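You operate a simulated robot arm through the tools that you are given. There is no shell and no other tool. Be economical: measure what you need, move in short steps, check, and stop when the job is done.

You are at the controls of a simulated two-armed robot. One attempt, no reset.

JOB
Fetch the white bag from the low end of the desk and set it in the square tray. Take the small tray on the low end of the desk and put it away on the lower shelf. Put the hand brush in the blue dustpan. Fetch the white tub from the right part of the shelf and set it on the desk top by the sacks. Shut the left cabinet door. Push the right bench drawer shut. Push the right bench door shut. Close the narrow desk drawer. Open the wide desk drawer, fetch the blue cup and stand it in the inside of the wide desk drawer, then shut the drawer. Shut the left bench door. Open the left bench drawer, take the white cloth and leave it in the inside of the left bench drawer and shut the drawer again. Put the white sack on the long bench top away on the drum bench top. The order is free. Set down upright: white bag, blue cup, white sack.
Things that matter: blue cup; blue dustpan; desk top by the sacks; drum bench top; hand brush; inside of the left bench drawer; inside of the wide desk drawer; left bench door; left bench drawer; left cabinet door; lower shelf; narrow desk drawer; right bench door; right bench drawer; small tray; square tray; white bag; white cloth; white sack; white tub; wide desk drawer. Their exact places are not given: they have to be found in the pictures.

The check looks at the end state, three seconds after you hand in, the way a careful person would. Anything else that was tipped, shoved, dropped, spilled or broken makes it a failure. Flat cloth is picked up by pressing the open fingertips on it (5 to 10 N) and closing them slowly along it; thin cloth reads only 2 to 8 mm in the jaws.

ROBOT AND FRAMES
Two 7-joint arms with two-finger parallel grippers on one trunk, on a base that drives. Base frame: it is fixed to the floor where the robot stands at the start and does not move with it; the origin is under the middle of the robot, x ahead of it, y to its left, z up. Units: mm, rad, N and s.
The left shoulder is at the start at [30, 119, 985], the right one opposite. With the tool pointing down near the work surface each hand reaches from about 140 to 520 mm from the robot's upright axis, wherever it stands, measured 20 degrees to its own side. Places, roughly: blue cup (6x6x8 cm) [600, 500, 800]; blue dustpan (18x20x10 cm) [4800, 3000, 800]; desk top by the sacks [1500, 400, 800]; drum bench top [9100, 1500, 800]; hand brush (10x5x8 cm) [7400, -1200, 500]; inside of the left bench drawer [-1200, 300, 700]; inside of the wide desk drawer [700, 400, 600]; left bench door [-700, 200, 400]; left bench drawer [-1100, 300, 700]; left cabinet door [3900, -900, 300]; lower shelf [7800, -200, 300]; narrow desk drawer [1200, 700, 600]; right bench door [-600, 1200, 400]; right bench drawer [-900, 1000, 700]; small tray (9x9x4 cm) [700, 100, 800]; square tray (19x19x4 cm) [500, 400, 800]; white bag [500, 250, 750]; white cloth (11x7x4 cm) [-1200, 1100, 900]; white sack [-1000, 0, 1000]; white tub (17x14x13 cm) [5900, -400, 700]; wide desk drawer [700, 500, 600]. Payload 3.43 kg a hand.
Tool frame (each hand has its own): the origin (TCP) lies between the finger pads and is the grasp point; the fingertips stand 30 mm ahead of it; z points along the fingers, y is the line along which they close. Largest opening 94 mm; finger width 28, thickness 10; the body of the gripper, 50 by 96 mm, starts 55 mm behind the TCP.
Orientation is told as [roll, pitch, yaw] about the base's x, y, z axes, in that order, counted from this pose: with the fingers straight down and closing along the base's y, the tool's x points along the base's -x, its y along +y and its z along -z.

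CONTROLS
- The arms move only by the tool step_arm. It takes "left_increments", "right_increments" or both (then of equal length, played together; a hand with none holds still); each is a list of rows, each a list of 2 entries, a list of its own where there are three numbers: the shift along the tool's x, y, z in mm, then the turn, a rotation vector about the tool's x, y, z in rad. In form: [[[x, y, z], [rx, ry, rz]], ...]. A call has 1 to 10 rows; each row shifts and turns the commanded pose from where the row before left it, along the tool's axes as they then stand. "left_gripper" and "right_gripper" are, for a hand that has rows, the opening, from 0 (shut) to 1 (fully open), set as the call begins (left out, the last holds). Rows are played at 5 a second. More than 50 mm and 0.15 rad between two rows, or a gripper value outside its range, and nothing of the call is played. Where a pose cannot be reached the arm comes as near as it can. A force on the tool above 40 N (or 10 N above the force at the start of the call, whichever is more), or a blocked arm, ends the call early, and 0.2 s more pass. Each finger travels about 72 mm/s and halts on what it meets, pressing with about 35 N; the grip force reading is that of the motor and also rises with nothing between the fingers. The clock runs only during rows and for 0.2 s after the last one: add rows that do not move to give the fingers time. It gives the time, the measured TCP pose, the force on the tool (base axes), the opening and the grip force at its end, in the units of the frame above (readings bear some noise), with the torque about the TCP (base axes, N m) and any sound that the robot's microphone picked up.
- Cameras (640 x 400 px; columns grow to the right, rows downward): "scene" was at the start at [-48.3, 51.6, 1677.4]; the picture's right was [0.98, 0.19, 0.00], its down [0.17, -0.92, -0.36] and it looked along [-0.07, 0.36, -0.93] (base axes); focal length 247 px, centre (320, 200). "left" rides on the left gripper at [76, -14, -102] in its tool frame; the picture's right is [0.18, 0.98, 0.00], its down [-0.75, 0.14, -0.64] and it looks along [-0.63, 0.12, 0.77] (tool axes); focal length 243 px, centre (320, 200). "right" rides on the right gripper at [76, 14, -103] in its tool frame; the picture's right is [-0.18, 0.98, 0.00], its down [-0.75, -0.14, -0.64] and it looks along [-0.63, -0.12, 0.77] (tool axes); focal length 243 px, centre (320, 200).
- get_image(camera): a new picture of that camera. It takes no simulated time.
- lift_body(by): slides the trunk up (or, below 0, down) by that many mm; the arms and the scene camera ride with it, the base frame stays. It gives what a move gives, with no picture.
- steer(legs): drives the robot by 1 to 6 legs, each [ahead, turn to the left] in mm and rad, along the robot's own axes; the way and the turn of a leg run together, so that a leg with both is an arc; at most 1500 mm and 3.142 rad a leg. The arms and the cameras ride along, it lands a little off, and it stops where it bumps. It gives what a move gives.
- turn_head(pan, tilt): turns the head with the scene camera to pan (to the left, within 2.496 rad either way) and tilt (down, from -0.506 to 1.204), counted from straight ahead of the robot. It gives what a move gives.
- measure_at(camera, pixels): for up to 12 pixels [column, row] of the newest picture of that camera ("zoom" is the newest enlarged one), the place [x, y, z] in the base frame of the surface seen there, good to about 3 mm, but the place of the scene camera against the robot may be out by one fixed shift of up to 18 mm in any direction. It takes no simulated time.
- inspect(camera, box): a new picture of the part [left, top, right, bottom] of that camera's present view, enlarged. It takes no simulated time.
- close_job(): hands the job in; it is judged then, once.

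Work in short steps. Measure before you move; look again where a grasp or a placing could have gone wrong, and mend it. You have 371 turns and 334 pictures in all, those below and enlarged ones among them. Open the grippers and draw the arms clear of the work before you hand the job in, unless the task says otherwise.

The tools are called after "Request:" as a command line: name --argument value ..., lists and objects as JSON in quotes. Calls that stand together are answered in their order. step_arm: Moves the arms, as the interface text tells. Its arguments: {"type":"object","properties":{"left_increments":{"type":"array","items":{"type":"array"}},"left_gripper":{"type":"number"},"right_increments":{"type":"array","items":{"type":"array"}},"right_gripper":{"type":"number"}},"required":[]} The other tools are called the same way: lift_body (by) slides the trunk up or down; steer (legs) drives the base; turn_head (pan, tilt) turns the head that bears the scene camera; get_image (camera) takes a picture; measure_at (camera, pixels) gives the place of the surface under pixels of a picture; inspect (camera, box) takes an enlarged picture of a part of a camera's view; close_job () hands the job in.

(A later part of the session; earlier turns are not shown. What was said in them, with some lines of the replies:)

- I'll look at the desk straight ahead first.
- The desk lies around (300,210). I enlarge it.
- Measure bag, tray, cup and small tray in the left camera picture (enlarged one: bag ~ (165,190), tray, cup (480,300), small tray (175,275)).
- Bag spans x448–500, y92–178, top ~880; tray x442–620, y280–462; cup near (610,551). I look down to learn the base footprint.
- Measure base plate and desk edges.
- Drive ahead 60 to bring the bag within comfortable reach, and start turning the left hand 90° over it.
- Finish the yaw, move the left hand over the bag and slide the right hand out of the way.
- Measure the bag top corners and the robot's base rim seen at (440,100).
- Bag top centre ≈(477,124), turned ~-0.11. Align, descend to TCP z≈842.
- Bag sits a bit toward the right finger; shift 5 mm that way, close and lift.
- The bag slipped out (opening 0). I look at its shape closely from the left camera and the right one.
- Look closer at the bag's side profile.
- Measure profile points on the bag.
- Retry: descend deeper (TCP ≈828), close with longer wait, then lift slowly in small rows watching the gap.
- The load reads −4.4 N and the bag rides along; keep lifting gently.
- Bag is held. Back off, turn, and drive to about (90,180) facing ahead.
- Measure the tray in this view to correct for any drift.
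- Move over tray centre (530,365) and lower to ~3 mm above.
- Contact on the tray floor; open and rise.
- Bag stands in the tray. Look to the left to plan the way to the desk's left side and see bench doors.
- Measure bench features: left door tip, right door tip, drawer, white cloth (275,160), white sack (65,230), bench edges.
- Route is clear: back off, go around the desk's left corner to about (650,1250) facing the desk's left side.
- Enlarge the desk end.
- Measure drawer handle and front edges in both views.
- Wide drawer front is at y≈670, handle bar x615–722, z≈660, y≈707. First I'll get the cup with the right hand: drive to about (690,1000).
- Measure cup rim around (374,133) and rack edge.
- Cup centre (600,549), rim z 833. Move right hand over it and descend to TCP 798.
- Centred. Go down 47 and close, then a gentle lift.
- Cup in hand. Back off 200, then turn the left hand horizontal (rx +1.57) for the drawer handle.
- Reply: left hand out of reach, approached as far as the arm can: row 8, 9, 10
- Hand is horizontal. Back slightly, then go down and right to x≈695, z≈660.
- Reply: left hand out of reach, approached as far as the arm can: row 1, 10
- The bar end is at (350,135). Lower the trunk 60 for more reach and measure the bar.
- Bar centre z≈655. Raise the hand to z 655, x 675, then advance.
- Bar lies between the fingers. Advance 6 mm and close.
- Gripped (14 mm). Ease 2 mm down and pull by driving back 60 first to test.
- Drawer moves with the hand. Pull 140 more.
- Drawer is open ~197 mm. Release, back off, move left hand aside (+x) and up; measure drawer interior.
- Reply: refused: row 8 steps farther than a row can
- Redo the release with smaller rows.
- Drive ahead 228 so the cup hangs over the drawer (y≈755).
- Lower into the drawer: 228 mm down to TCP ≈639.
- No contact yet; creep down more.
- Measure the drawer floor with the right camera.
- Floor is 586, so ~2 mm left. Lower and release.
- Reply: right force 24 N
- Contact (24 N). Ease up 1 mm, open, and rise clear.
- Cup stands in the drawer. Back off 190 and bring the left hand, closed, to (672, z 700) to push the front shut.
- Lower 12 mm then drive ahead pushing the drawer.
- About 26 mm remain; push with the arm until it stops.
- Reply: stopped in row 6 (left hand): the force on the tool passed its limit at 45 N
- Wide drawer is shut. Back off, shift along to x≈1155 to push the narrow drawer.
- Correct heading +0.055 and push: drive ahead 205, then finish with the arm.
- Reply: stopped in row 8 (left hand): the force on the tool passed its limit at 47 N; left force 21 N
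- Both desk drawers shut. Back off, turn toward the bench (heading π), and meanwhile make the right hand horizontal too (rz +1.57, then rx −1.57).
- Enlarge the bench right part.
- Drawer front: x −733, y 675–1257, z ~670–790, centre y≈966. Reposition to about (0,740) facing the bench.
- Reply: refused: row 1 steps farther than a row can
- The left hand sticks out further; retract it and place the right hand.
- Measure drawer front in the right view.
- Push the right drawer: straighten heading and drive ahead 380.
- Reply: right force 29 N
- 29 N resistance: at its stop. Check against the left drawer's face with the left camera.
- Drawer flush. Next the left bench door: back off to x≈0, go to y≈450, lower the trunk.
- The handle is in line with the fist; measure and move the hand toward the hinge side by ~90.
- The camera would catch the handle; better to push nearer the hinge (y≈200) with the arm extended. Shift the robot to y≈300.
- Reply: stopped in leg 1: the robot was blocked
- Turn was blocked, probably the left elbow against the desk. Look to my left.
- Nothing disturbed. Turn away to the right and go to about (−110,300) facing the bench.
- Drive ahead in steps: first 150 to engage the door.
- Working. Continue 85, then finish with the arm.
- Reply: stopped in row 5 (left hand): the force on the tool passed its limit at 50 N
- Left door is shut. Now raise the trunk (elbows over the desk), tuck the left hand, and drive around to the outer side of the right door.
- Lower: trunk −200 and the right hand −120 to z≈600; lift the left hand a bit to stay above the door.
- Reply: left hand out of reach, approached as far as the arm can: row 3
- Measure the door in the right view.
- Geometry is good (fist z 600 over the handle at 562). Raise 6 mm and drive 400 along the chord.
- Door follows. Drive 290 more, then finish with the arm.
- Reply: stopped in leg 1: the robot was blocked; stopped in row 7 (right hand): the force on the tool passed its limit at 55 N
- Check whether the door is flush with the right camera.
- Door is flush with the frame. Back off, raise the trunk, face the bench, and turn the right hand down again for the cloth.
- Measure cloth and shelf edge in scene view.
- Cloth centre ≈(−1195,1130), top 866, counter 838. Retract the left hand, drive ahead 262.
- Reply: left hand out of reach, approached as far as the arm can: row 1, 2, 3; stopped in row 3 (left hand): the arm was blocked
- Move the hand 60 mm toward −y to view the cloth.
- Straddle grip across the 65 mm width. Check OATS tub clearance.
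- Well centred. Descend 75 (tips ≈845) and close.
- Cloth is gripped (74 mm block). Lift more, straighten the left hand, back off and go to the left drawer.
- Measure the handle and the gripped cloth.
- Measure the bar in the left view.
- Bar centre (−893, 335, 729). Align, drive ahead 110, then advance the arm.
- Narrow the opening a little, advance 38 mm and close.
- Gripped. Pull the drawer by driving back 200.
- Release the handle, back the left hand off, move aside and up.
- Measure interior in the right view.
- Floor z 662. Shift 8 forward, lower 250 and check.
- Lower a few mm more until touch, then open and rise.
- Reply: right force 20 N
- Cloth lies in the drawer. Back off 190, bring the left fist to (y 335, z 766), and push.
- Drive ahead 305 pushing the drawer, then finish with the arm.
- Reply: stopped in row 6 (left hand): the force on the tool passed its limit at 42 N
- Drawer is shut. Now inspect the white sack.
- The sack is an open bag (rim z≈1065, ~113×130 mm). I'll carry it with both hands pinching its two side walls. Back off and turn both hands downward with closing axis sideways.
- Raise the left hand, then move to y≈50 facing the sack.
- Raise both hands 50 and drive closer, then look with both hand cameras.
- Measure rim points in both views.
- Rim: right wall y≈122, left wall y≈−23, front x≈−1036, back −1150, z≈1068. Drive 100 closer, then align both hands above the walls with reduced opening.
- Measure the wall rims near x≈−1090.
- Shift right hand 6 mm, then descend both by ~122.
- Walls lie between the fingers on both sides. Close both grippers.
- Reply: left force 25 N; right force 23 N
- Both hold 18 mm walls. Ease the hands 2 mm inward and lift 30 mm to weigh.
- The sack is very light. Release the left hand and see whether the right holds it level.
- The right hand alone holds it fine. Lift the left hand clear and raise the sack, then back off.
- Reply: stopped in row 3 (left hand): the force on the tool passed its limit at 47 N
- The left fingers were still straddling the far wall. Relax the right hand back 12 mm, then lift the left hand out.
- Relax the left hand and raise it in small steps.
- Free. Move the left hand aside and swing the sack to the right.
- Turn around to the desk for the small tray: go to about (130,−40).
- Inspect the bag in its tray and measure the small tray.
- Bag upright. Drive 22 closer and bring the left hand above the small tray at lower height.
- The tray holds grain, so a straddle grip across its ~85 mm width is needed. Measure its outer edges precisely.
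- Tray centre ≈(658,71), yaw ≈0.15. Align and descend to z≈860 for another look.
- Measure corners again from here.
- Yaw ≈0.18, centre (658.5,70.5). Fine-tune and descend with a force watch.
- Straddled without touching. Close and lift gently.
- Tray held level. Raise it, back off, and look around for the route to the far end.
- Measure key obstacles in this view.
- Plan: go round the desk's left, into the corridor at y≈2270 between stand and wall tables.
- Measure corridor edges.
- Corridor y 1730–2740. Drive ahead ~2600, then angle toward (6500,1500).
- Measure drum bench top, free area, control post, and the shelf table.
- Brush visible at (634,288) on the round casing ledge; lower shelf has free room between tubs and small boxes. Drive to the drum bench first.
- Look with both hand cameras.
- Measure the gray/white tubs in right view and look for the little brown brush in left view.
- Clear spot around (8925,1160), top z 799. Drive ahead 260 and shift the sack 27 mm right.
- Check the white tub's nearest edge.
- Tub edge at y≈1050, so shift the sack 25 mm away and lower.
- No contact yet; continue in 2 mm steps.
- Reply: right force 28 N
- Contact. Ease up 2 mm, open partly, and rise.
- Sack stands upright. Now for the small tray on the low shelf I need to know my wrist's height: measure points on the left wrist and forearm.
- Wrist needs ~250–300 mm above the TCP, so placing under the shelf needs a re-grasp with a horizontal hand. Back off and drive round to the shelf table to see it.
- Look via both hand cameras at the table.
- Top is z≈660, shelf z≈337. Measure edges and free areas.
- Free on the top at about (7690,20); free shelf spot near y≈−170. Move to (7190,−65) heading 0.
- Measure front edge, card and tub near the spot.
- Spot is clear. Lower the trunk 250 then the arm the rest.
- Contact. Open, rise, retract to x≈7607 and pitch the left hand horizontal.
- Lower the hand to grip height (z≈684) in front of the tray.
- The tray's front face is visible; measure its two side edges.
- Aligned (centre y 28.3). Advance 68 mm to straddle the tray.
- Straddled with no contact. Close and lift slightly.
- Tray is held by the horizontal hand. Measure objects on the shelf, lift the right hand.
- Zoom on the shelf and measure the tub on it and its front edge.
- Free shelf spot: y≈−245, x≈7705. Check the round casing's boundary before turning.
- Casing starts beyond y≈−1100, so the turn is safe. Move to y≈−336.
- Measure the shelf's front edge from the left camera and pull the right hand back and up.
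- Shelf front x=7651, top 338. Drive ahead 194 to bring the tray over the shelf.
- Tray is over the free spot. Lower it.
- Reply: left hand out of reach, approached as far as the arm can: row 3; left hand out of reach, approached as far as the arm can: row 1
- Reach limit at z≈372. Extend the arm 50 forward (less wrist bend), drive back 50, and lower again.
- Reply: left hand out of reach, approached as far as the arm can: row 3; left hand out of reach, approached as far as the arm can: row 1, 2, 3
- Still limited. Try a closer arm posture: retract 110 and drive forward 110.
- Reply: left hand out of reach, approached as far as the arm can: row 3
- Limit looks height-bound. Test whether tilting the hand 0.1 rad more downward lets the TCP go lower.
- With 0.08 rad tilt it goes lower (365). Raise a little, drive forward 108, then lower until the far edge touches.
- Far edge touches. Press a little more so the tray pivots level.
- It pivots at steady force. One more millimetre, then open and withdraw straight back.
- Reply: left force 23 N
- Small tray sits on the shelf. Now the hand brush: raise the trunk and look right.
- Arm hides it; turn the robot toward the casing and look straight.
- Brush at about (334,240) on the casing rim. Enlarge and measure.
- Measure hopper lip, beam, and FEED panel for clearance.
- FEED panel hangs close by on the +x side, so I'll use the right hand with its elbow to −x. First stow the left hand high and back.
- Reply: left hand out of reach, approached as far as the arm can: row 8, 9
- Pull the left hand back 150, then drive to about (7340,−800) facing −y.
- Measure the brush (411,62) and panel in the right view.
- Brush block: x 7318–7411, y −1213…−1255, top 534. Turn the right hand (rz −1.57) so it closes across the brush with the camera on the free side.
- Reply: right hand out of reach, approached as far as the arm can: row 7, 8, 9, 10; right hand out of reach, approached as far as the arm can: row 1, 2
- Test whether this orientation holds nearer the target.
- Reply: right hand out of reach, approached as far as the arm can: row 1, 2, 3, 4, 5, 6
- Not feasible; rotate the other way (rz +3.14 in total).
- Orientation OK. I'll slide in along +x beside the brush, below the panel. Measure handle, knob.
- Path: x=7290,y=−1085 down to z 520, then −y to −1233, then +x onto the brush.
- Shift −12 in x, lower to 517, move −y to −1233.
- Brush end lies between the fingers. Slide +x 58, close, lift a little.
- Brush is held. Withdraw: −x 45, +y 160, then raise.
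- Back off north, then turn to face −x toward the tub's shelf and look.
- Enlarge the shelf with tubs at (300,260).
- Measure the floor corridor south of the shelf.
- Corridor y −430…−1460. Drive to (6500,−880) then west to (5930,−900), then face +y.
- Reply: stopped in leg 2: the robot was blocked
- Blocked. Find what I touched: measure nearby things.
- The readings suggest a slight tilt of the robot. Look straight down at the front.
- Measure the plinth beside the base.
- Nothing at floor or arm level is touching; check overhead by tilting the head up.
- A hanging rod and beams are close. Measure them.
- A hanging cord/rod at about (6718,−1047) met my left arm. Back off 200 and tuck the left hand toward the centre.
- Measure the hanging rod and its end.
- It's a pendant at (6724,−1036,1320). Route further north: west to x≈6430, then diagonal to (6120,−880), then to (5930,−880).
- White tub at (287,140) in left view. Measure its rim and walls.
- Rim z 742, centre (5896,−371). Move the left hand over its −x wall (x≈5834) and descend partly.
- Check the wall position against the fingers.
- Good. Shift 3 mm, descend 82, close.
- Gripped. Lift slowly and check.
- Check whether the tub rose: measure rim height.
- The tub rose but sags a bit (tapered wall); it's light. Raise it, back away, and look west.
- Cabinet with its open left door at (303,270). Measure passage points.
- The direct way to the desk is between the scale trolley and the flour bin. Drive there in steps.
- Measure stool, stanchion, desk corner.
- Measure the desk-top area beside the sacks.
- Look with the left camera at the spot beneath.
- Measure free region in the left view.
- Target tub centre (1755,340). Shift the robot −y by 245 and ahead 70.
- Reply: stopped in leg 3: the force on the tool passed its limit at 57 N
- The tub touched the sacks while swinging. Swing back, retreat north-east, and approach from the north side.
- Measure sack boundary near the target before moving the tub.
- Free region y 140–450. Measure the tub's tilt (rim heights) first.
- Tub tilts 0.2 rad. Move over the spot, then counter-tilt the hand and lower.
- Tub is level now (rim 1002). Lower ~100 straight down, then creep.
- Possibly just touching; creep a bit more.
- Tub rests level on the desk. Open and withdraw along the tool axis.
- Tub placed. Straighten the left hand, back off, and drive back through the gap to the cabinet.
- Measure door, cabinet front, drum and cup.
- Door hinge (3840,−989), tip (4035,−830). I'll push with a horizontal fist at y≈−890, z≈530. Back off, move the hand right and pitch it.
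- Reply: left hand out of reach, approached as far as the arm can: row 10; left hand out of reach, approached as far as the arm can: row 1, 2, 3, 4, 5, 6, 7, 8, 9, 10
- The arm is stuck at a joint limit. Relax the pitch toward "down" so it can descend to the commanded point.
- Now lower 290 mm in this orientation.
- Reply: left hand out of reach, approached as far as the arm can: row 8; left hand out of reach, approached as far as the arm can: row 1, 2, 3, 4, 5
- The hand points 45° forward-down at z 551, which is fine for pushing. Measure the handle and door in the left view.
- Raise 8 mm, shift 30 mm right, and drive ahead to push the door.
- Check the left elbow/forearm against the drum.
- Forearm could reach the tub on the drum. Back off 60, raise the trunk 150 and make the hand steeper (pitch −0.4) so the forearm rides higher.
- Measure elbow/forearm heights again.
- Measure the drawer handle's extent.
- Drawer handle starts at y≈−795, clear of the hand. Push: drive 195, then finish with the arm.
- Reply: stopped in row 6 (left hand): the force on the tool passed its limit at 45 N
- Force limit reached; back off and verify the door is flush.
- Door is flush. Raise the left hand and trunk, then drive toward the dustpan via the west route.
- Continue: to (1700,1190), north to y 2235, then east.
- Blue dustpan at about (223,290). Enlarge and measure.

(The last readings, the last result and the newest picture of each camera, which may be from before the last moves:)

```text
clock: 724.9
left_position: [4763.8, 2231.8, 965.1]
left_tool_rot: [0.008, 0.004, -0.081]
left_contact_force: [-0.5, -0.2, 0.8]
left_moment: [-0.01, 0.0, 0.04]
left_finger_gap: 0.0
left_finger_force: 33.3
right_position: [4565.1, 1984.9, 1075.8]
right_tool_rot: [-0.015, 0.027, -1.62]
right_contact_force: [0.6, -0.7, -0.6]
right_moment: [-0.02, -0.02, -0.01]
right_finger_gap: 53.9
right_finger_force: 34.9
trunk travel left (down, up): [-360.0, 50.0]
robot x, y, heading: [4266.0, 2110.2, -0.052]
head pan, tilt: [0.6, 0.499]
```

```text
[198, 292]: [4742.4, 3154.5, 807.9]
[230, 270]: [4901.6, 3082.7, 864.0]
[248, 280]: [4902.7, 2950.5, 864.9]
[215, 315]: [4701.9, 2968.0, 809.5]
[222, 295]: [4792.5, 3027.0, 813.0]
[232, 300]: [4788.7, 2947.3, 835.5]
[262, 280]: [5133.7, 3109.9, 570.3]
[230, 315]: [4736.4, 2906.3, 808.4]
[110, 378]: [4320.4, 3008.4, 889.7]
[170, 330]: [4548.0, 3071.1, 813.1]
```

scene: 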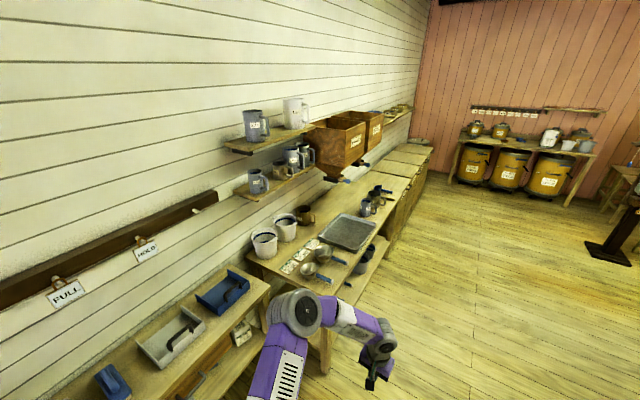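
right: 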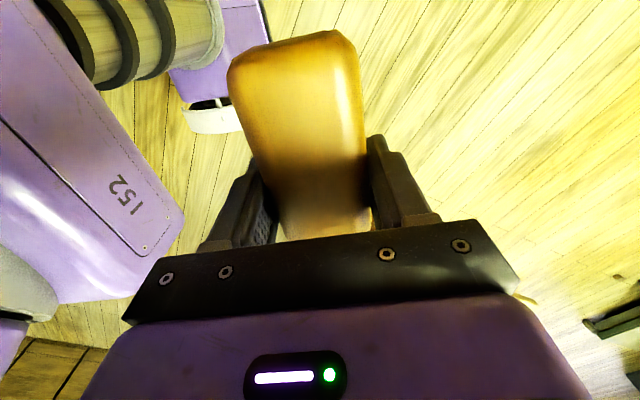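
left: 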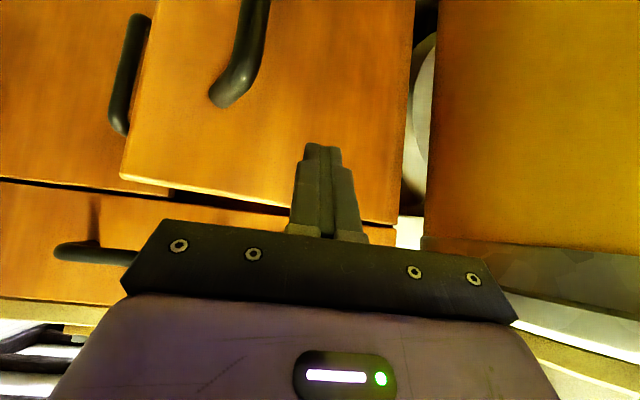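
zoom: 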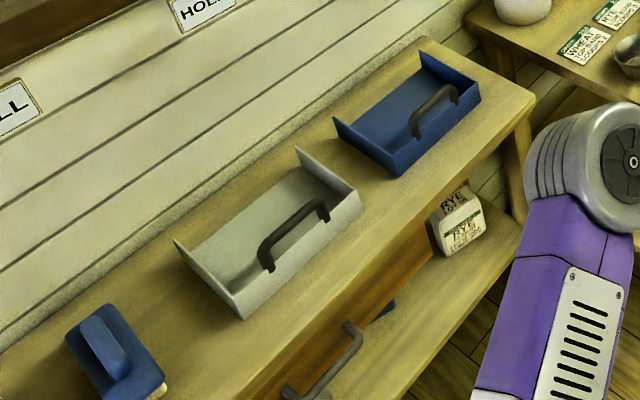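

Dustpan spans x 4702–4903, y 2947–3130, floor z≈800; handle wall on the near side. Retract the left hand and drive to (4690,2530) facing +y.

Request:
step_arm --left_increments '[[[40, 0, 0], [0, 0, 0]], [[40, 0, 0], [0, 0, 0]], [[40, 0, 0], [0, 0, 0]], [[30, 0, 0], [0, 0, 0]]]'

Request:
steer --legs '[[0, 0.844], [590, 0], [0, 0.779]]'

Request:
turn_head --pan 0.0 --tilt 0.85

Request:
get_image --camera "scene"

Request:
get_image --camera "left"

Request:
get_image --camera "right"

```text
clock: 725.9
left_position: [4613.6, 2241.9, 966.7]
left_tool_rot: [0.008, 0.001, -0.079]
left_contact_force: [1.1, 0.1, -0.9]
left_moment: [0.04, -0.02, 0.01]
left_finger_gap: 0.1
left_finger_force: 33.5
right_position: [4564.8, 1983.9, 1075.7]
right_tool_rot: [-0.015, 0.026, -1.618]
right_contact_force: [-0.4, -0.7, -0.8]
right_moment: [0.01, 0.0, 0.0]
right_finger_gap: 53.7
right_finger_force: 35.3
trunk travel left (down, up): [-360.0, 50.0]
robot x, y, heading: [4265.7, 2107.0, -0.053]
head pan, tilt: [0.6, 0.499]
```

```text
clock: 733.6
left_position: [4538.8, 2875.6, 966.6]
left_tool_rot: [0.008, 0.004, 1.539]
left_contact_force: [-0.2, -0.6, 0.4]
left_moment: [-0.02, 0.01, 0.03]
left_finger_gap: 0.1
left_finger_force: 33.3
right_position: [4799.0, 2838.9, 1075.1]
right_tool_rot: [-0.014, 0.027, -0.001]
right_contact_force: [0.7, -0.4, -0.9]
right_moment: [0.03, 0.01, 0.02]
right_finger_gap: 53.8
right_finger_force: 34.8
trunk travel left (down, up): [-360.0, 50.0]
robot x, y, heading: [4690.3, 2532.8, 1.565]
head pan, tilt: [0.6, 0.499]
```

```text
clock: 734.6
left_position: [4538.0, 2875.4, 965.7]
left_tool_rot: [0.008, 0.004, 1.54]
left_contact_force: [0.4, 0.5, 0.2]
left_moment: [0.02, -0.01, -0.01]
left_finger_gap: 0.0
left_finger_force: 33.2
right_position: [4798.9, 2838.2, 1075.6]
right_tool_rot: [-0.013, 0.026, 0.001]
right_contact_force: [0.2, -0.2, -1.2]
right_moment: [-0.02, -0.03, -0.02]
right_finger_gap: 53.7
right_finger_force: 35.3
trunk travel left (down, up): [-360.0, 50.0]
robot x, y, heading: [4690.7, 2530.5, 1.563]
head pan, tilt: [0.0, 0.85]
```

```text
118 pictures are left
```

scene: 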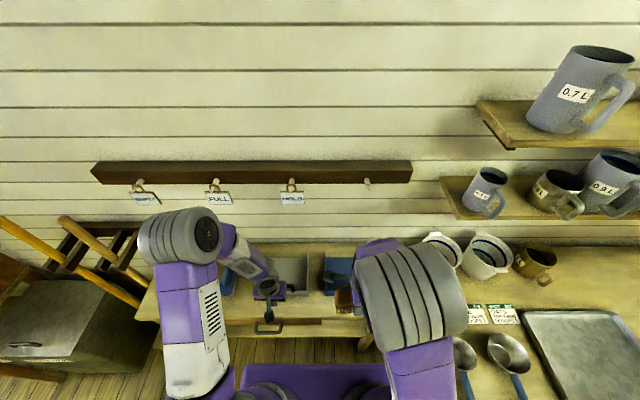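

```text
117 pictures are left
```

left: 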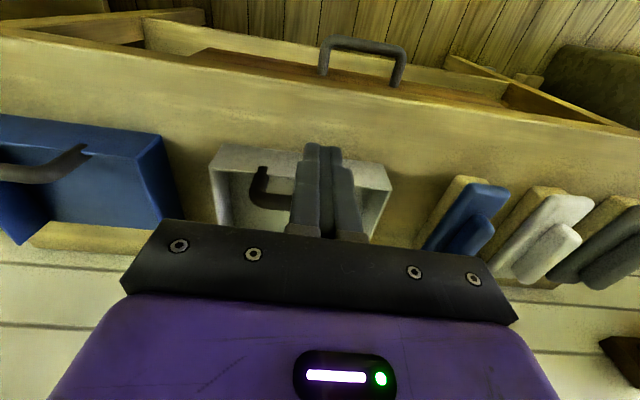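

```text
116 pictures are left
```

right: 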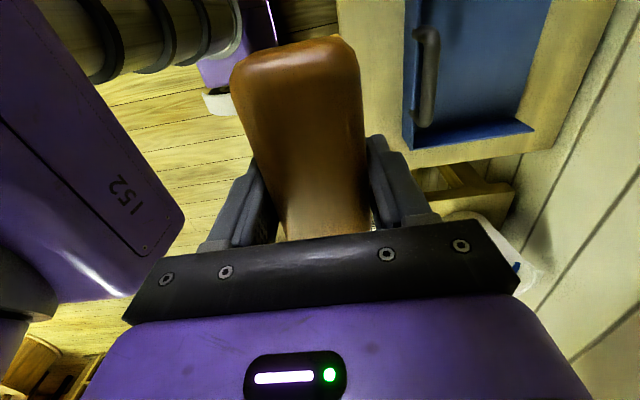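

Measure the dustpan in the right view.

Request:
measure_at --camera "right" --pixels '[[405, 145], [530, 130], [415, 120], [427, 30], [430, 110], [470, 70], [520, 60], [460, 30], [545, 20], [500, 110], [440, 90], [410, 10]]'

```text
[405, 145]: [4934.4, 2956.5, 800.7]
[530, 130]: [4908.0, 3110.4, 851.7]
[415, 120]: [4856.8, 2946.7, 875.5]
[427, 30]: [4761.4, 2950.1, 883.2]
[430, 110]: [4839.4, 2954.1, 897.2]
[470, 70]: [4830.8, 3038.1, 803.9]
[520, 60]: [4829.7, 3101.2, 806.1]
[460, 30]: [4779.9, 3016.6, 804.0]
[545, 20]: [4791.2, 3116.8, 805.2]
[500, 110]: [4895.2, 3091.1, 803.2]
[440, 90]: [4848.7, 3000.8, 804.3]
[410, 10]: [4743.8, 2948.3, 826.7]
```

Pan floor z 804; aim brush centre at (4805,3045). Drive 70 ahead, move the hand over, lower partially.

Request:
steer --legs '[[70, 0]]'

Request:
step_arm --right_increments '[[[-5, 34, 0], [0, 0, 0]], [[-5, 34, 0], [0, 0, 0]], [[-5, 34, 0], [0, 0, 0]], [[-5, 35, 0], [0, 0, 0]], [[0, 0, 40], [0, 0, 0]], [[0, 0, 40], [0, 0, 0]], [[0, 0, 30], [0, 0, 0]]]'

Request:
get_image --camera "right"

Request:
get_image --camera "scene"

```text
clock: 735.6
left_position: [4539.5, 2945.1, 966.3]
left_tool_rot: [0.011, 0.003, 1.541]
left_contact_force: [-0.1, -0.6, -0.4]
left_moment: [-0.04, -0.03, 0.01]
left_finger_gap: 0.0
left_finger_force: 33.4
right_position: [4799.3, 2908.5, 1075.2]
right_tool_rot: [-0.016, 0.027, 0.001]
right_contact_force: [0.0, -0.1, -1.6]
right_moment: [-0.02, -0.02, 0.03]
right_finger_gap: 54.0
right_finger_force: 35.4
trunk travel left (down, up): [-360.0, 50.0]
robot x, y, heading: [4694.5, 2601.4, 1.567]
head pan, tilt: [0.0, 0.85]
```

```text
clock: 737.2
left_position: [4538.4, 2944.9, 968.0]
left_tool_rot: [0.008, 0.002, 1.54]
left_contact_force: [0.0, 1.1, -0.5]
left_moment: [0.02, 0.02, 0.01]
left_finger_gap: 0.0
left_finger_force: 32.7
right_position: [4817.0, 3043.2, 963.4]
right_tool_rot: [-0.014, 0.027, -0.002]
right_contact_force: [0.9, -0.9, -1.1]
right_moment: [0.0, 0.01, -0.02]
right_finger_gap: 53.9
right_finger_force: 34.9
trunk travel left (down, up): [-360.0, 50.0]
robot x, y, heading: [4691.8, 2605.6, 1.566]
head pan, tilt: [0.0, 0.85]
```

```text
115 pictures are left
```

right: 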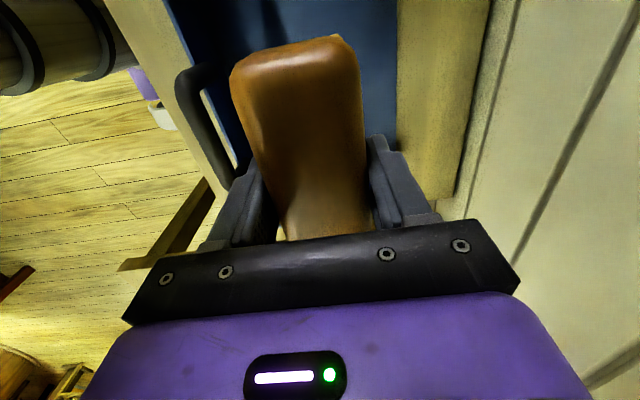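

```text
114 pictures are left
```

scene: 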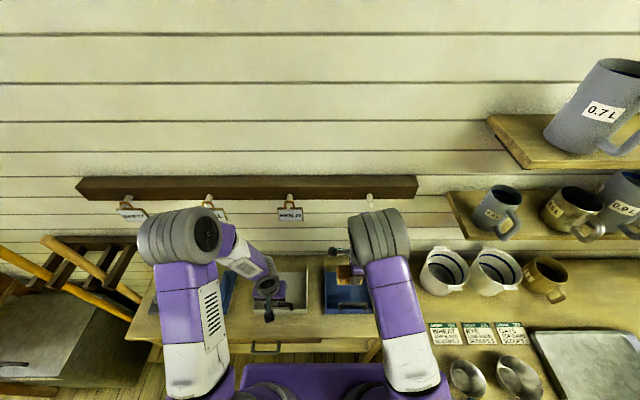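

Lower 92, then creep until contact.

Request:
step_arm --right_increments '[[[0, 0, 30], [0, 0, 0]], [[0, 0, 30], [0, 0, 0]], [[0, 0, 20], [0, 0, 0]], [[0, 0, 12], [0, 0, 0]]]'

Request:
step_arm --right_increments '[[[0, 0, 3], [0, 0, 0]], [[0, 0, 2], [0, 0, 0]], [[0, 0, 2], [0, 0, 0]]]'

```text
clock: 738.2
left_position: [4538.2, 2944.1, 967.1]
left_tool_rot: [0.007, 0.002, 1.54]
left_contact_force: [0.0, 0.1, 0.1]
left_moment: [0.0, -0.02, -0.03]
left_finger_gap: 0.3
left_finger_force: 32.9
right_position: [4815.1, 3041.9, 869.5]
right_tool_rot: [-0.015, 0.024, 0.0]
right_contact_force: [-1.3, 0.6, -0.9]
right_moment: [0.0, -0.03, 0.01]
right_finger_gap: 53.6
right_finger_force: 35.1
trunk travel left (down, up): [-360.0, 50.0]
robot x, y, heading: [4690.8, 2604.3, 1.564]
head pan, tilt: [0.0, 0.85]
```

```text
clock: 739.0
left_position: [4538.5, 2943.4, 967.5]
left_tool_rot: [0.01, 0.003, 1.539]
left_contact_force: [0.7, 0.0, 0.2]
left_moment: [-0.03, 0.04, 0.0]
left_finger_gap: 0.0
left_finger_force: 34.0
right_position: [4814.2, 3041.2, 864.3]
right_tool_rot: [-0.013, 0.026, -0.001]
right_contact_force: [1.3, -0.5, 6.1]
right_moment: [0.09, 0.33, 0.04]
right_finger_gap: 53.9
right_finger_force: 35.5
trunk travel left (down, up): [-360.0, 50.0]
robot x, y, heading: [4687.8, 2599.8, 1.569]
head pan, tilt: [0.0, 0.85]
```

Contact. Open partly and rise.

Request:
step_arm --right_increments '[[[0, 0, 0], [0, 0, 0]], [[0, 0, 0], [0, 0, 0]], [[0, 0, -10], [0, 0, 0]], [[0, 0, -30], [0, 0, 0]], [[0, 0, -40], [0, 0, 0]], [[0, 0, -40], [0, 0, 0]], [[0, 0, -40], [0, 0, 0]]]' --right_gripper 0.8

Request:
get_image --camera "right"

```text
clock: 740.6
left_position: [4538.6, 2944.6, 966.4]
left_tool_rot: [0.009, 0.001, 1.54]
left_contact_force: [-0.2, 0.2, 0.9]
left_moment: [-0.05, -0.02, 0.0]
left_finger_gap: 0.0
left_finger_force: 33.0
right_position: [4817.9, 3044.2, 1026.3]
right_tool_rot: [-0.014, 0.026, 0.0]
right_contact_force: [-0.5, -0.8, 0.2]
right_moment: [0.02, -0.03, 0.01]
right_finger_gap: 75.2
right_finger_force: 0.1
trunk travel left (down, up): [-360.0, 50.0]
robot x, y, heading: [4693.7, 2601.6, 1.567]
head pan, tilt: [0.0, 0.85]
```

```text
113 pictures are left
```

right: 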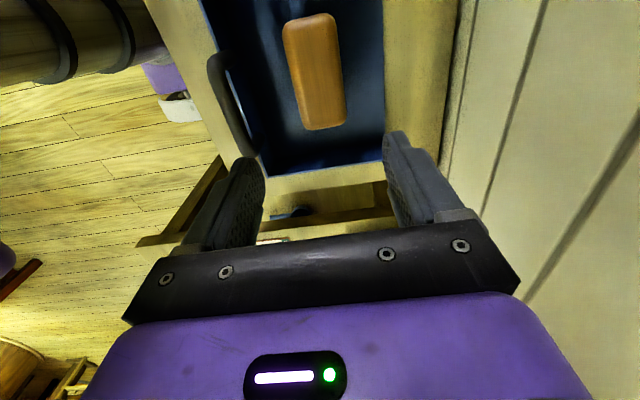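

Brush rests in the dustpan. Back away and open both grippers.

Request:
steer --legs '[[-250, 0]]'

Request:
step_arm --left_increments '[[[0, 0, 0], [0, 0, 0]], [[0, 0, 0], [0, 0, 0]], [[0, 0, 0], [0, 0, 0]], [[0, 0, 0], [0, 0, 0]]]' --right_increments '[[[0, 0, 0], [0, 0, 0]], [[0, 0, 0], [0, 0, 0]], [[0, 0, 0], [0, 0, 0]], [[0, 0, 0], [0, 0, 0]]]' --left_gripper 1 --right_gripper 1

Request:
get_image --camera "scene"

```text
clock: 742.4
left_position: [4536.8, 2690.0, 966.6]
left_tool_rot: [0.009, 0.004, 1.541]
left_contact_force: [0.1, -0.5, 0.2]
left_moment: [0.03, 0.0, 0.06]
left_finger_gap: 0.0
left_finger_force: 33.0
right_position: [4816.4, 2792.1, 1025.8]
right_tool_rot: [-0.014, 0.026, 0.002]
right_contact_force: [-0.6, 0.5, 1.2]
right_moment: [0.01, -0.02, -0.04]
right_finger_gap: 75.3
right_finger_force: 0.1
trunk travel left (down, up): [-360.0, 50.0]
robot x, y, heading: [4693.5, 2348.3, 1.566]
head pan, tilt: [0.0, 0.85]
```

```text
clock: 743.4
left_position: [4536.2, 2690.0, 967.1]
left_tool_rot: [0.008, 0.005, 1.541]
left_contact_force: [-0.7, -0.3, -0.1]
left_moment: [0.02, -0.01, -0.01]
left_finger_gap: 94.1
left_finger_force: 0.0
right_position: [4816.3, 2791.0, 1026.0]
right_tool_rot: [-0.014, 0.025, 0.002]
right_contact_force: [0.6, 0.2, 0.2]
right_moment: [0.0, 0.0, -0.03]
right_finger_gap: 93.8
right_finger_force: 0.0
trunk travel left (down, up): [-360.0, 50.0]
robot x, y, heading: [4689.0, 2351.6, 1.565]
head pan, tilt: [0.0, 0.85]
```

```text
112 pictures are left
```

scene: 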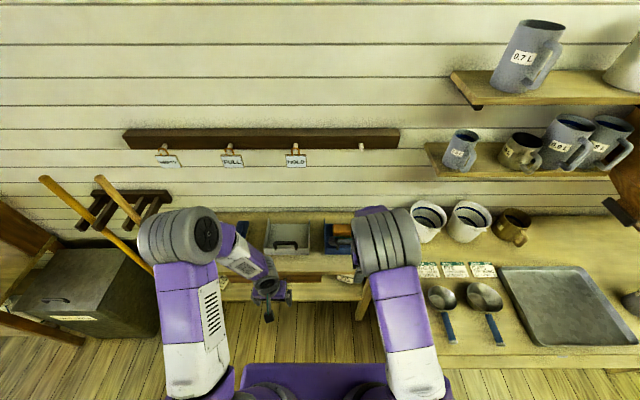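

All items are done and both arms are clear with open grippers; handing in.

Request:
close_job

```text
The job is handed in.
```

I finished all twelve tasks and handed the job in; I haven't seen the verdict. Three things could count against it:

- **Sacks on the desk:** the white tub bumped the stacked sacks once as I swung round to set it down. The stack looked unchanged afterwards.
- **Hanging pendant:** my left arm touched the pendant near the millstone casing, and I backed off.
- **Drawers not seen again:** I judged the two desk drawers and the left bench drawer shut because they reached their stop and sat at the closed position. I didn't look at the desk drawers again after that. I also couldn't see the cup after its drawer closed.
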